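You operate a simulated robot arm through the tools that you are given. There is no shell and no other tool. Be economical: measure what you need, move in short steps, check, and stop when the job is done.

Carry out the task below with a simulated robot arm. There is one attempt and no reset: what you move stays moved.

TASK
Put the white cup on the blue bench tray.

Only the result counts: the job must be done as asked and must still hold three seconds after the hand-in. Knocking over, shifting, dropping, spilling or breaking anything else fails it.

THE ROBOT
A 7-joint arm with a two-finger parallel gripper, fixed in place. Base frame: the origin is at the foot of the arm, x ahead of it, y to its left, z up; the work surface is at about z = 0. Lengths are in m, angles in degrees, forces in N, time in s.
With the tool pointing down near the work surface it reaches from about 0.24 to 0.62 m from the base axis. Its first joint turns from -66.0 to 66.0 degrees. Payload 2.6 kg.
Tool frame: the origin (TCP) lies between the finger pads and is the grasp point; the fingertips stand 0.03 m ahead of it; z points along the fingers, y is the line along which they close. Largest opening 0.094 m; finger width 0.028, thickness 0.01; the body of the gripper, 0.05 by 0.096 m, starts 0.055 m behind the TCP.
Orientation is told as [roll, pitch, yaw] about the base's x, y, z axes, in that order, counted from this pose: with the fingers straight down and closing along the base's y, the tool's x points along the base's -x, its y along +y and its z along -z.

THE INTERFACE
- The arm moves only by the tool nudge_tool. Its argument "targets" is a list of rows, each an object (a shift or turn left out is 0, a gripper value left out holds the last) with "hand": the opening, from 0 (shut) to 1 (fully open); "translation": the shift along the tool's x, y, z in m, a list of three; "twist": the turn about the tool's z in degrees. In form: [{"hand": hand, "translation": [x, y, z], "twist": twist}, ...]. A call has 1 to 12 rows; each row is the pose to reach, as a shift and turn from the pose commanded when the call began, along the tool's axes at that moment. A row lasts 0.2 s, in which the tool goes at most 0.05 m and 8.6 degrees; a call with a longer step from one row to the next is refused whole, and so is a gripper value outside its range. A pose out of reach is approached as far as the arm can. The call stops where the force on the tool passes 40 N (or 10 N more than at its start, if that is more) or the arm is blocked; 0.2 s more then pass. The fingers move at their own pace (about 0.072 m/s each) and stop on an object; they squeeze with about 35 N. The grip force told is the motor's: it shows also when the fingers shut on nothing. Time passes only in rows, and 0.2 s behind the last, so rows that repeat a pose let the fingers close. It gives the time, the measured TCP pose, the force on the tool (base axes), the opening and the grip force at its end, in the units of the frame above (readings bear some noise).
- Cameras (640 x 400 px; columns grow to the right, rows downward): "scene" is fixed at [0.0363, 0.4442, 0.5486]; the picture's right is [-0.71, -0.70, 0.00], its down [-0.50, 0.51, -0.70] and it looks along [0.49, -0.50, -0.71] (base axes); focal length 348 px, centre (320, 200). "wrist" rides on the gripper at [0.076, 0.014, -0.102] in the tool frame; the picture's right is [-0.18, 0.98, 0.00], its down [-0.75, -0.14, -0.64] and it looks along [-0.63, -0.12, 0.77] (tool axes); focal length 243 px, centre (320, 200). There is no depth. A picture from a camera that has moved, and an enlarged one, comes with that camera's place and axes in the base frame and with its lens.
- capture(camera): a new picture of that camera. It takes no simulated time.
- inspect(camera, box): a new picture of the part [left, top, right, bottom] of that camera's present view, enlarged. It takes no simulated time.
- hand_in(): hands the job in; it is judged then, once.

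Work in short steps. Places have to be worked out from the pictures, the camera data and where the tool is seen: move nearer, look again, correct. Check each grasp and each placing, and mend what went wrong. You have 90 turns and 42 pictures in all, those below and enlarged ones among them. Open the gripper and draw the arm clear of the work before you hand the job in, unless the task says otherwise; then end with one line.

The tools are called after "Emit:" by a JSON object that holds its "name" and its "arguments". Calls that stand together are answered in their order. nudge_tool: Moves the arm, as the interface text tells. Its arguments: {"type":"object","properties":{"targets":{"type":"array"}},"required":["targets"]} The other tools are called the same way: capture (camera) takes a picture; inspect (camera, box) takes an enlarged picture of a part of a camera's view; hand_in () hands the job in.

At the start:

```text
time_s: 0.0
tool_pos: [0.3614, 0.0365, 0.2056]
ee_rot: [0.0, 0.1, 0.1]
ft_force: [-0.2, 0.4, 0.0]
width: 0.0939
grip_force: 0.0
```

scene: 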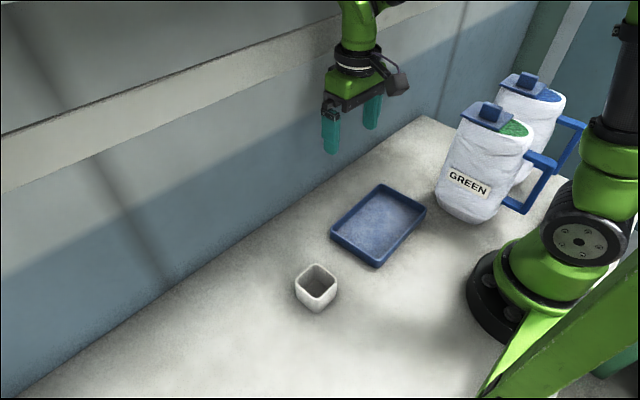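
wrist: 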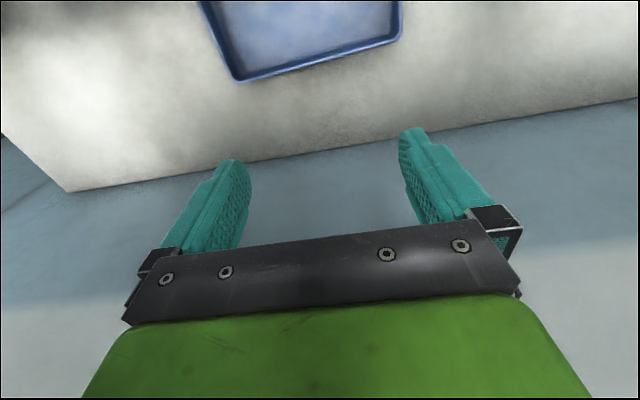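

The cup appears to be near (0.25, 0.23), about 5 cm tall, and the tray centre near (0.28, 0.02). I'll enlarge the view to get the cup's orientation, size and contents.

Emit:
{"name": "inspect", "arguments": {"camera": "scene", "box": [270, 245, 366, 320]}}

Emit:
{"name": "inspect", "arguments": {"camera": "scene", "box": [310, 170, 450, 280]}}

```text
5.33 times, centred on (318, 282) of scene
camera zoom: at [0.0363, 0.4442, 0.5486], right [-0.71, -0.7, 0.0], down [-0.5, 0.51, -0.7], along [0.49, -0.5, -0.71], focal length 1859 px, centre (331, -240)
```

zoom: 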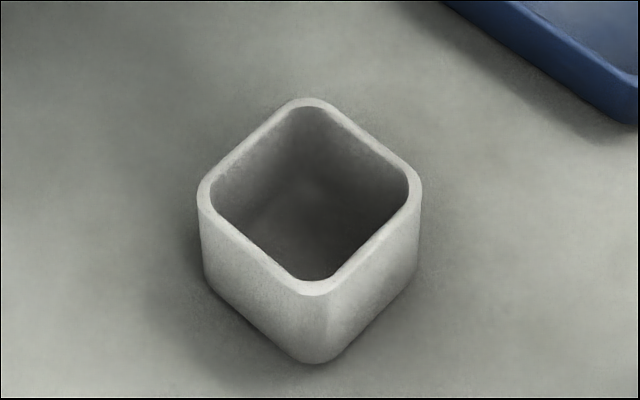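

```text
3.64 times, centred on (380, 225) of scene
camera zoom: at [0.0363, 0.4442, 0.5486], right [-0.71, -0.7, 0.0], down [-0.5, 0.51, -0.7], along [0.49, -0.5, -0.71], focal length 1267 px, centre (102, 109)
```

zoom: 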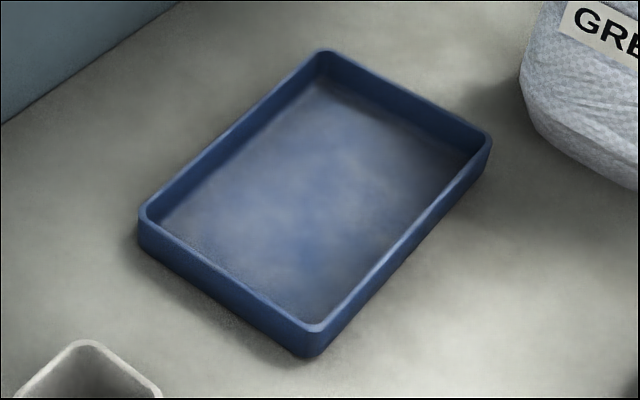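

The cup is empty, square (about 5.5 cm across) and aligned with the base axes to within about 2.5°. Its centre is near (0.257, 0.228) and the rim is at z≈0.044. I'll move above it at the current height and look.

Emit:
{"name": "nudge_tool", "arguments": {"targets": [{"hand": 1, "translation": [0.0209, 0.0384, 0], "twist": -0.5}, {"translation": [0.0418, 0.0768, 0], "twist": -1}, {"translation": [0.0626, 0.1152, 0.01], "twist": -1.5}, {"translation": [0.0835, 0.1536, 0.03], "twist": -2}, {"translation": [0.1044, 0.192, 0.05], "twist": -2.5}, {"translation": [0.1044, 0.192, 0.07], "twist": -2.5}, {"translation": [0.1044, 0.192, 0.07], "twist": -2.5}]}}

Emit:
{"name": "capture", "arguments": {"camera": "wrist"}}

Emit:
{"name": "capture", "arguments": {"camera": "scene"}}

```text
time_s: 1.6
tool_pos: [0.2555, 0.2276, 0.1335]
ee_rot: [0.0, 0.0, 2.5]
ft_force: [-0.6, 0.2, -1.0]
width: 0.0939
grip_force: 0.0
```

```text
37 pictures are left
camera wrist: at [0.1794, 0.2376, 0.236], right [0.14, 0.99, 0.0], down [0.76, -0.11, 0.64], along [0.64, -0.09, -0.77], focal length 243 px, centre (320, 200)
```

wrist: 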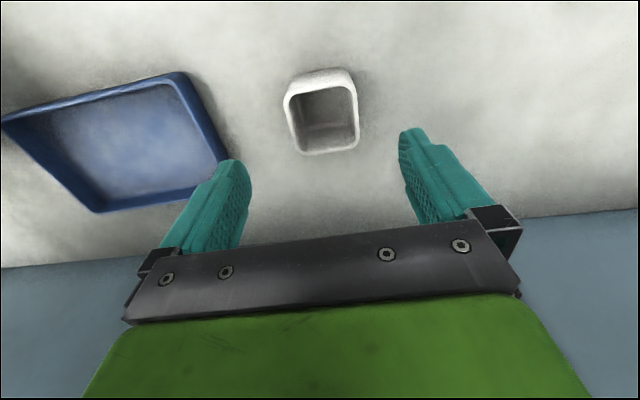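

```text
36 pictures are left
```

scene: 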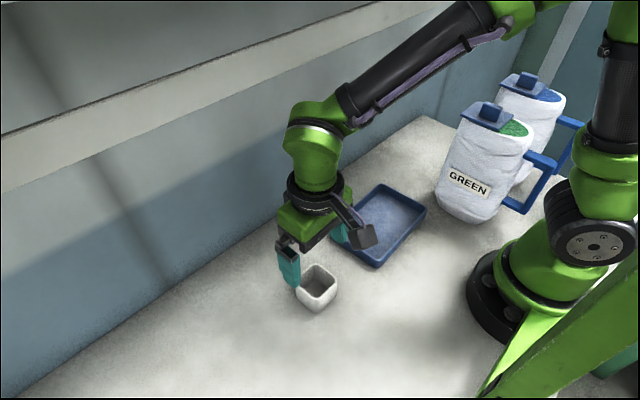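

The wrist view puts the cup centre at about (0.255, 0.230), which agrees with the scene estimate, and the fingers straddle it. I'll go down to TCP z≈0.036.

Emit:
{"name": "nudge_tool", "arguments": {"targets": [{"hand": 1, "translation": [0, 0.001, 0.035], "twist": -1}, {"translation": [0, 0.001, 0.065], "twist": -1}, {"translation": [0, 0.001, 0.085], "twist": -1}, {"translation": [0, 0.001, 0.098], "twist": -1}, {"translation": [0, 0.001, 0.098], "twist": -1}]}}

Emit:
{"name": "capture", "arguments": {"camera": "wrist"}}

```text
time_s: 2.8
tool_pos: [0.2552, 0.229, 0.0367]
ee_rot: [-0.1, 0.0, 3.5]
ft_force: [-0.1, 0.2, -0.7]
width: 0.0939
grip_force: 0.0
```

```text
35 pictures are left
camera wrist: at [0.178, 0.237, 0.1383], right [0.12, 0.99, 0.0], down [0.76, -0.09, 0.64], along [0.64, -0.08, -0.77], focal length 243 px, centre (320, 200)
```

wrist: 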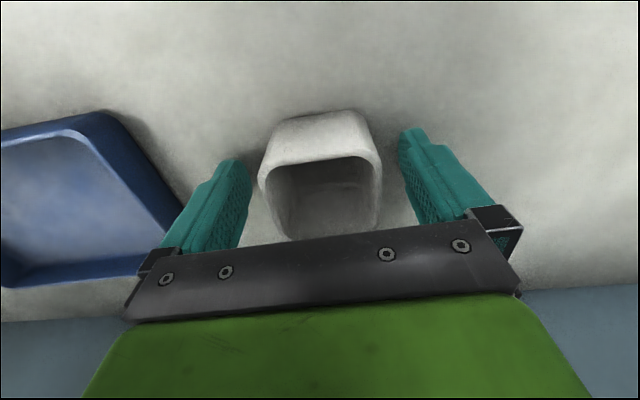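

The cup sits between the pads with a gap on both sides, so I'll close the fingers.

Emit:
{"name": "nudge_tool", "arguments": {"targets": [{"hand": 0, "translation": [0, -0.002, 0]}, {"hand": 0, "translation": [0, -0.002, 0]}, {"hand": 0, "translation": [0, -0.002, 0]}, {"hand": 0, "translation": [0, -0.002, 0]}, {"hand": 0, "translation": [0, -0.002, 0]}]}}

```text
time_s: 4.0
tool_pos: [0.2549, 0.2263, 0.037]
ee_rot: [-0.1, 0.1, 3.5]
ft_force: [-0.1, 1.0, 0.1]
width: 0.0595
grip_force: 34.7
```

The fingers stopped at 0.0595 m with 35 N, so the cup is held. I'll lift it straight up 8 cm and check.

Emit:
{"name": "nudge_tool", "arguments": {"targets": [{"translation": [0, 0, -0.02]}, {"translation": [0, 0, -0.05]}, {"translation": [0, 0, -0.08]}, {"translation": [0, 0, -0.08]}]}}

Emit:
{"name": "capture", "arguments": {"camera": "wrist"}}

Emit:
{"name": "capture", "arguments": {"camera": "scene"}}

```text
time_s: 5.0
tool_pos: [0.2542, 0.2257, 0.1174]
ee_rot: [0.0, 0.0, 3.5]
ft_force: [-0.1, 0.1, -0.4]
width: 0.0598
grip_force: 34.6
```

```text
34 pictures are left
camera wrist: at [0.1783, 0.2341, 0.2202], right [0.12, 0.99, 0.0], down [0.76, -0.1, 0.64], along [0.64, -0.08, -0.77], focal length 243 px, centre (320, 200)
```

wrist: 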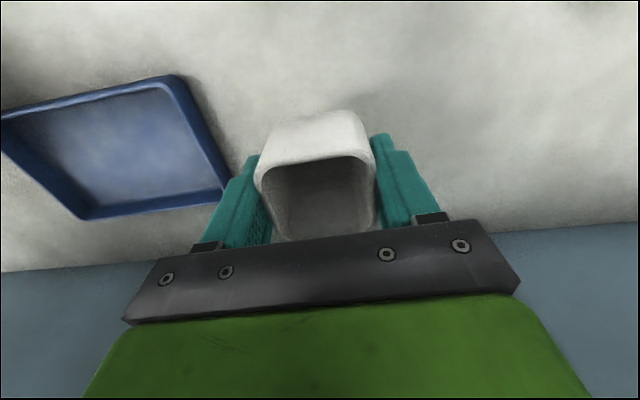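

```text
33 pictures are left
```

scene: 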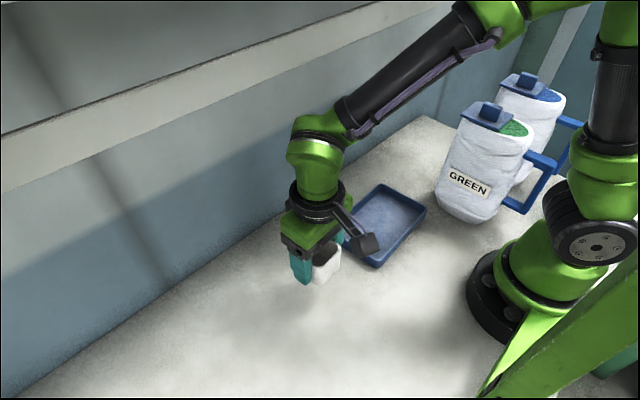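

The cup is lifted and hanging straight. I'll carry it over the tray to about (0.282, 0.027), holding this height.

Emit:
{"name": "nudge_tool", "arguments": {"targets": [{"translation": [-0.0026, -0.033, 0]}, {"translation": [-0.0053, -0.067, 0]}, {"translation": [-0.0079, -0.1, 0]}, {"translation": [-0.0105, -0.1335, 0]}, {"translation": [-0.0132, -0.167, 0]}, {"translation": [-0.0158, -0.2003, 0]}, {"translation": [-0.0158, -0.2003, 0]}]}}

Emit:
{"name": "capture", "arguments": {"camera": "wrist"}}

Emit:
{"name": "capture", "arguments": {"camera": "scene"}}

```text
time_s: 6.6
tool_pos: [0.2832, 0.0252, 0.1178]
ee_rot: [0.0, 0.0, 3.5]
ft_force: [-0.9, 0.5, -0.2]
width: 0.0593
grip_force: 35.1
```

```text
32 pictures are left
camera wrist: at [0.2063, 0.0348, 0.2188], right [0.12, 0.99, 0.0], down [0.76, -0.09, 0.64], along [0.64, -0.08, -0.77], focal length 243 px, centre (320, 200)
```

wrist: 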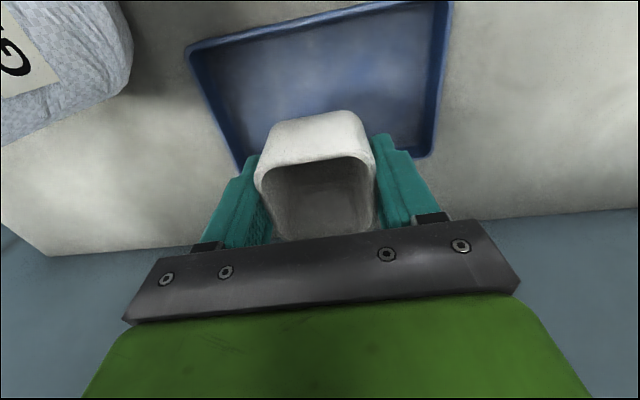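

```text
31 pictures are left
```

scene: 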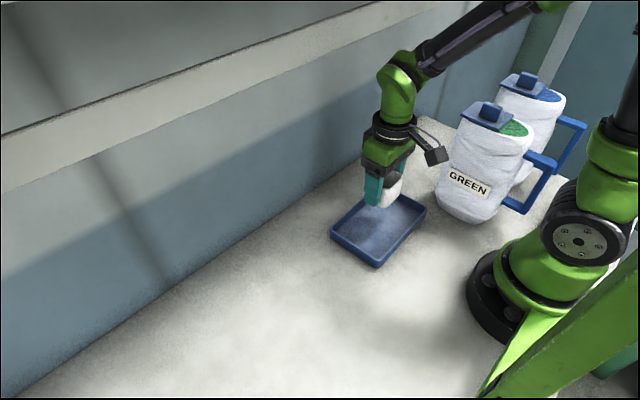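

The wrist view confirms the tray centre at about (0.28, 0.028), with the cup right above it. I'll lower to just above the tray floor.

Emit:
{"name": "nudge_tool", "arguments": {"targets": [{"translation": [0, 0, 0.025]}, {"translation": [0, 0, 0.05]}, {"translation": [0, 0, 0.065]}, {"translation": [0, 0, 0.07]}, {"translation": [0, 0, 0.07]}]}}

Emit:
{"name": "inspect", "arguments": {"camera": "scene", "box": [310, 150, 450, 280]}}

```text
time_s: 7.8
tool_pos: [0.283, 0.0267, 0.0464]
ee_rot: [0.1, 0.0, 3.5]
ft_force: [0.3, 0.1, -0.3]
width: 0.0596
grip_force: 34.9
```

```text
3.08 times, centred on (380, 215) of scene
camera zoom: at [0.0363, 0.4442, 0.5486], right [-0.71, -0.7, 0.0], down [-0.5, 0.51, -0.7], along [0.49, -0.5, -0.71], focal length 1072 px, centre (135, 154)
```

zoom: 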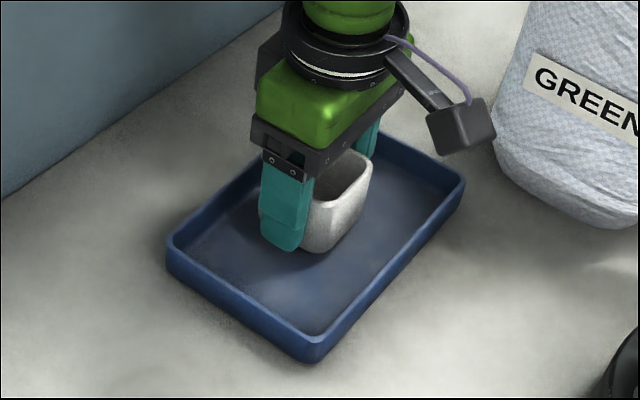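

The cup is well inside the tray, and with the TCP at 0.046 its base is under a centimetre above the floor. I'll lower in 1 mm steps, watching for contact force.

Emit:
{"name": "nudge_tool", "arguments": {"targets": [{"translation": [0, 0, 0.001]}, {"translation": [0, 0, 0.002]}, {"translation": [0, 0, 0.003]}, {"translation": [0, 0, 0.004]}]}}

```text
time_s: 8.8
tool_pos: [0.2846, 0.028, 0.0446]
ee_rot: [0.1, 0.0, 3.4]
ft_force: [0.4, -1.2, -0.5]
width: 0.0596
grip_force: 35.0
```

There's no clear contact force yet, so I'll go a little further down.

Emit:
{"name": "nudge_tool", "arguments": {"targets": [{"translation": [0, 0, 0.001]}, {"translation": [0, 0, 0.002]}]}}

```text
time_s: 9.4
tool_pos: [0.283, 0.0279, 0.0418]
ee_rot: [0.0, 0.0, 3.5]
ft_force: [0.5, 0.1, -0.4]
width: 0.0596
grip_force: 34.8
```

Still no contact at z≈0.042, so I'll continue in 1 mm steps.

Emit:
{"name": "nudge_tool", "arguments": {"targets": [{"translation": [0, 0, 0.001]}, {"translation": [0, 0, 0.001]}]}}

Emit:
{"name": "nudge_tool", "arguments": {"targets": [{"translation": [0, 0, 0.001]}, {"translation": [0, 0, 0.001]}]}}

```text
time_s: 10.0
tool_pos: [0.2831, 0.028, 0.0405]
ee_rot: [0.0, 0.1, 3.5]
ft_force: [-0.6, -0.8, 3.8]
width: 0.0596
grip_force: 34.4
```

```text
time_s: 10.6
tool_pos: [0.2821, 0.0282, 0.0413]
ee_rot: [0.0, -0.1, 3.5]
ft_force: [-5.0, 2.8, 27.8]
width: 0.0596
grip_force: 35.6
```

The cup is on the tray floor, since the upward force rose to 28 N. I'll back off 1 mm to relieve it, then open the gripper.

Emit:
{"name": "nudge_tool", "arguments": {"targets": [{"translation": [0, 0, -0.001]}, {"translation": [0, 0, -0.001]}]}}

Emit:
{"name": "nudge_tool", "arguments": {"targets": [{"hand": 0.8}, {"hand": 0.8}, {"hand": 0.8}]}}

```text
time_s: 11.2
tool_pos: [0.2824, 0.0277, 0.04]
ee_rot: [0.0, -0.1, 3.7]
ft_force: [1.3, 4.3, 10.8]
width: 0.0592
grip_force: 34.7
```

```text
time_s: 12.0
tool_pos: [0.282, 0.0273, 0.0408]
ee_rot: [-0.1, 0.0, 3.5]
ft_force: [-0.1, -0.2, 0.2]
width: 0.0754
grip_force: 0.1
```

The gripper has let go and the force is zero. I'll draw straight up and away, then check.

Emit:
{"name": "nudge_tool", "arguments": {"targets": [{"hand": 0.8, "translation": [0, 0, -0.015]}, {"translation": [0, 0, -0.045]}, {"translation": [0, 0, -0.085]}, {"translation": [0, 0, -0.125]}, {"translation": [-0.03, 0, -0.15]}, {"translation": [-0.07, 0, -0.165]}, {"translation": [-0.07, 0, -0.165]}]}}

Emit:
{"name": "capture", "arguments": {"camera": "scene"}}

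Emit:
{"name": "capture", "arguments": {"camera": "wrist"}}

```text
time_s: 13.6
tool_pos: [0.3532, 0.031, 0.2057]
ee_rot: [0.0, 0.0, 3.4]
ft_force: [0.5, 0.0, 0.4]
width: 0.0752
grip_force: 0.1
```

```text
29 pictures are left
```

scene: 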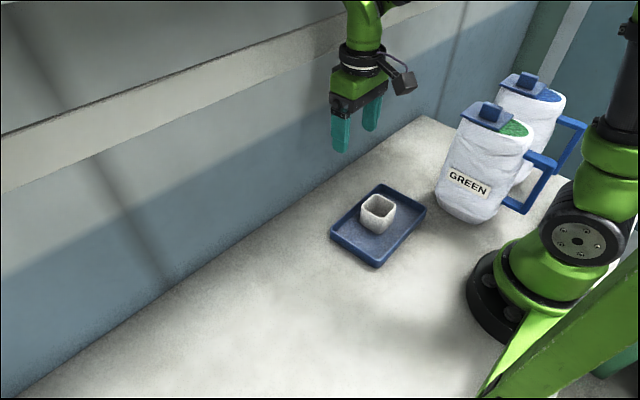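

```text
28 pictures are left
camera wrist: at [0.2772, 0.0399, 0.3083], right [0.12, 0.99, 0.0], down [0.76, -0.09, 0.64], along [0.64, -0.08, -0.77], focal length 243 px, centre (320, 200)
```

wrist: 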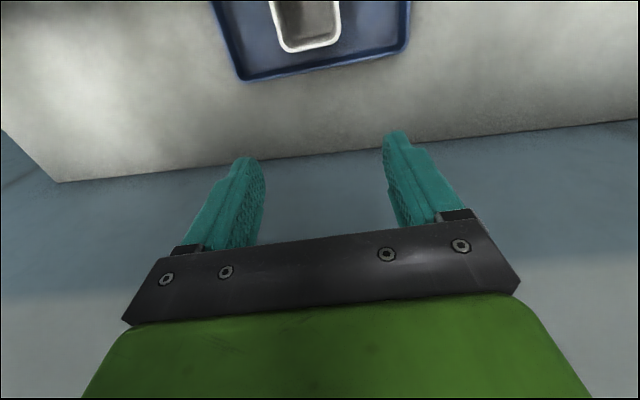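

The cup stands upright near the middle of the tray, the tray and jugs haven't moved, and the arm is clear, so I'll hand in.

Emit:
{"name": "hand_in", "arguments": {}}

```text
The job is handed in.
```

The white cup is standing upright on the blue bench tray, nothing else was moved, and the arm is clear with the gripper open.
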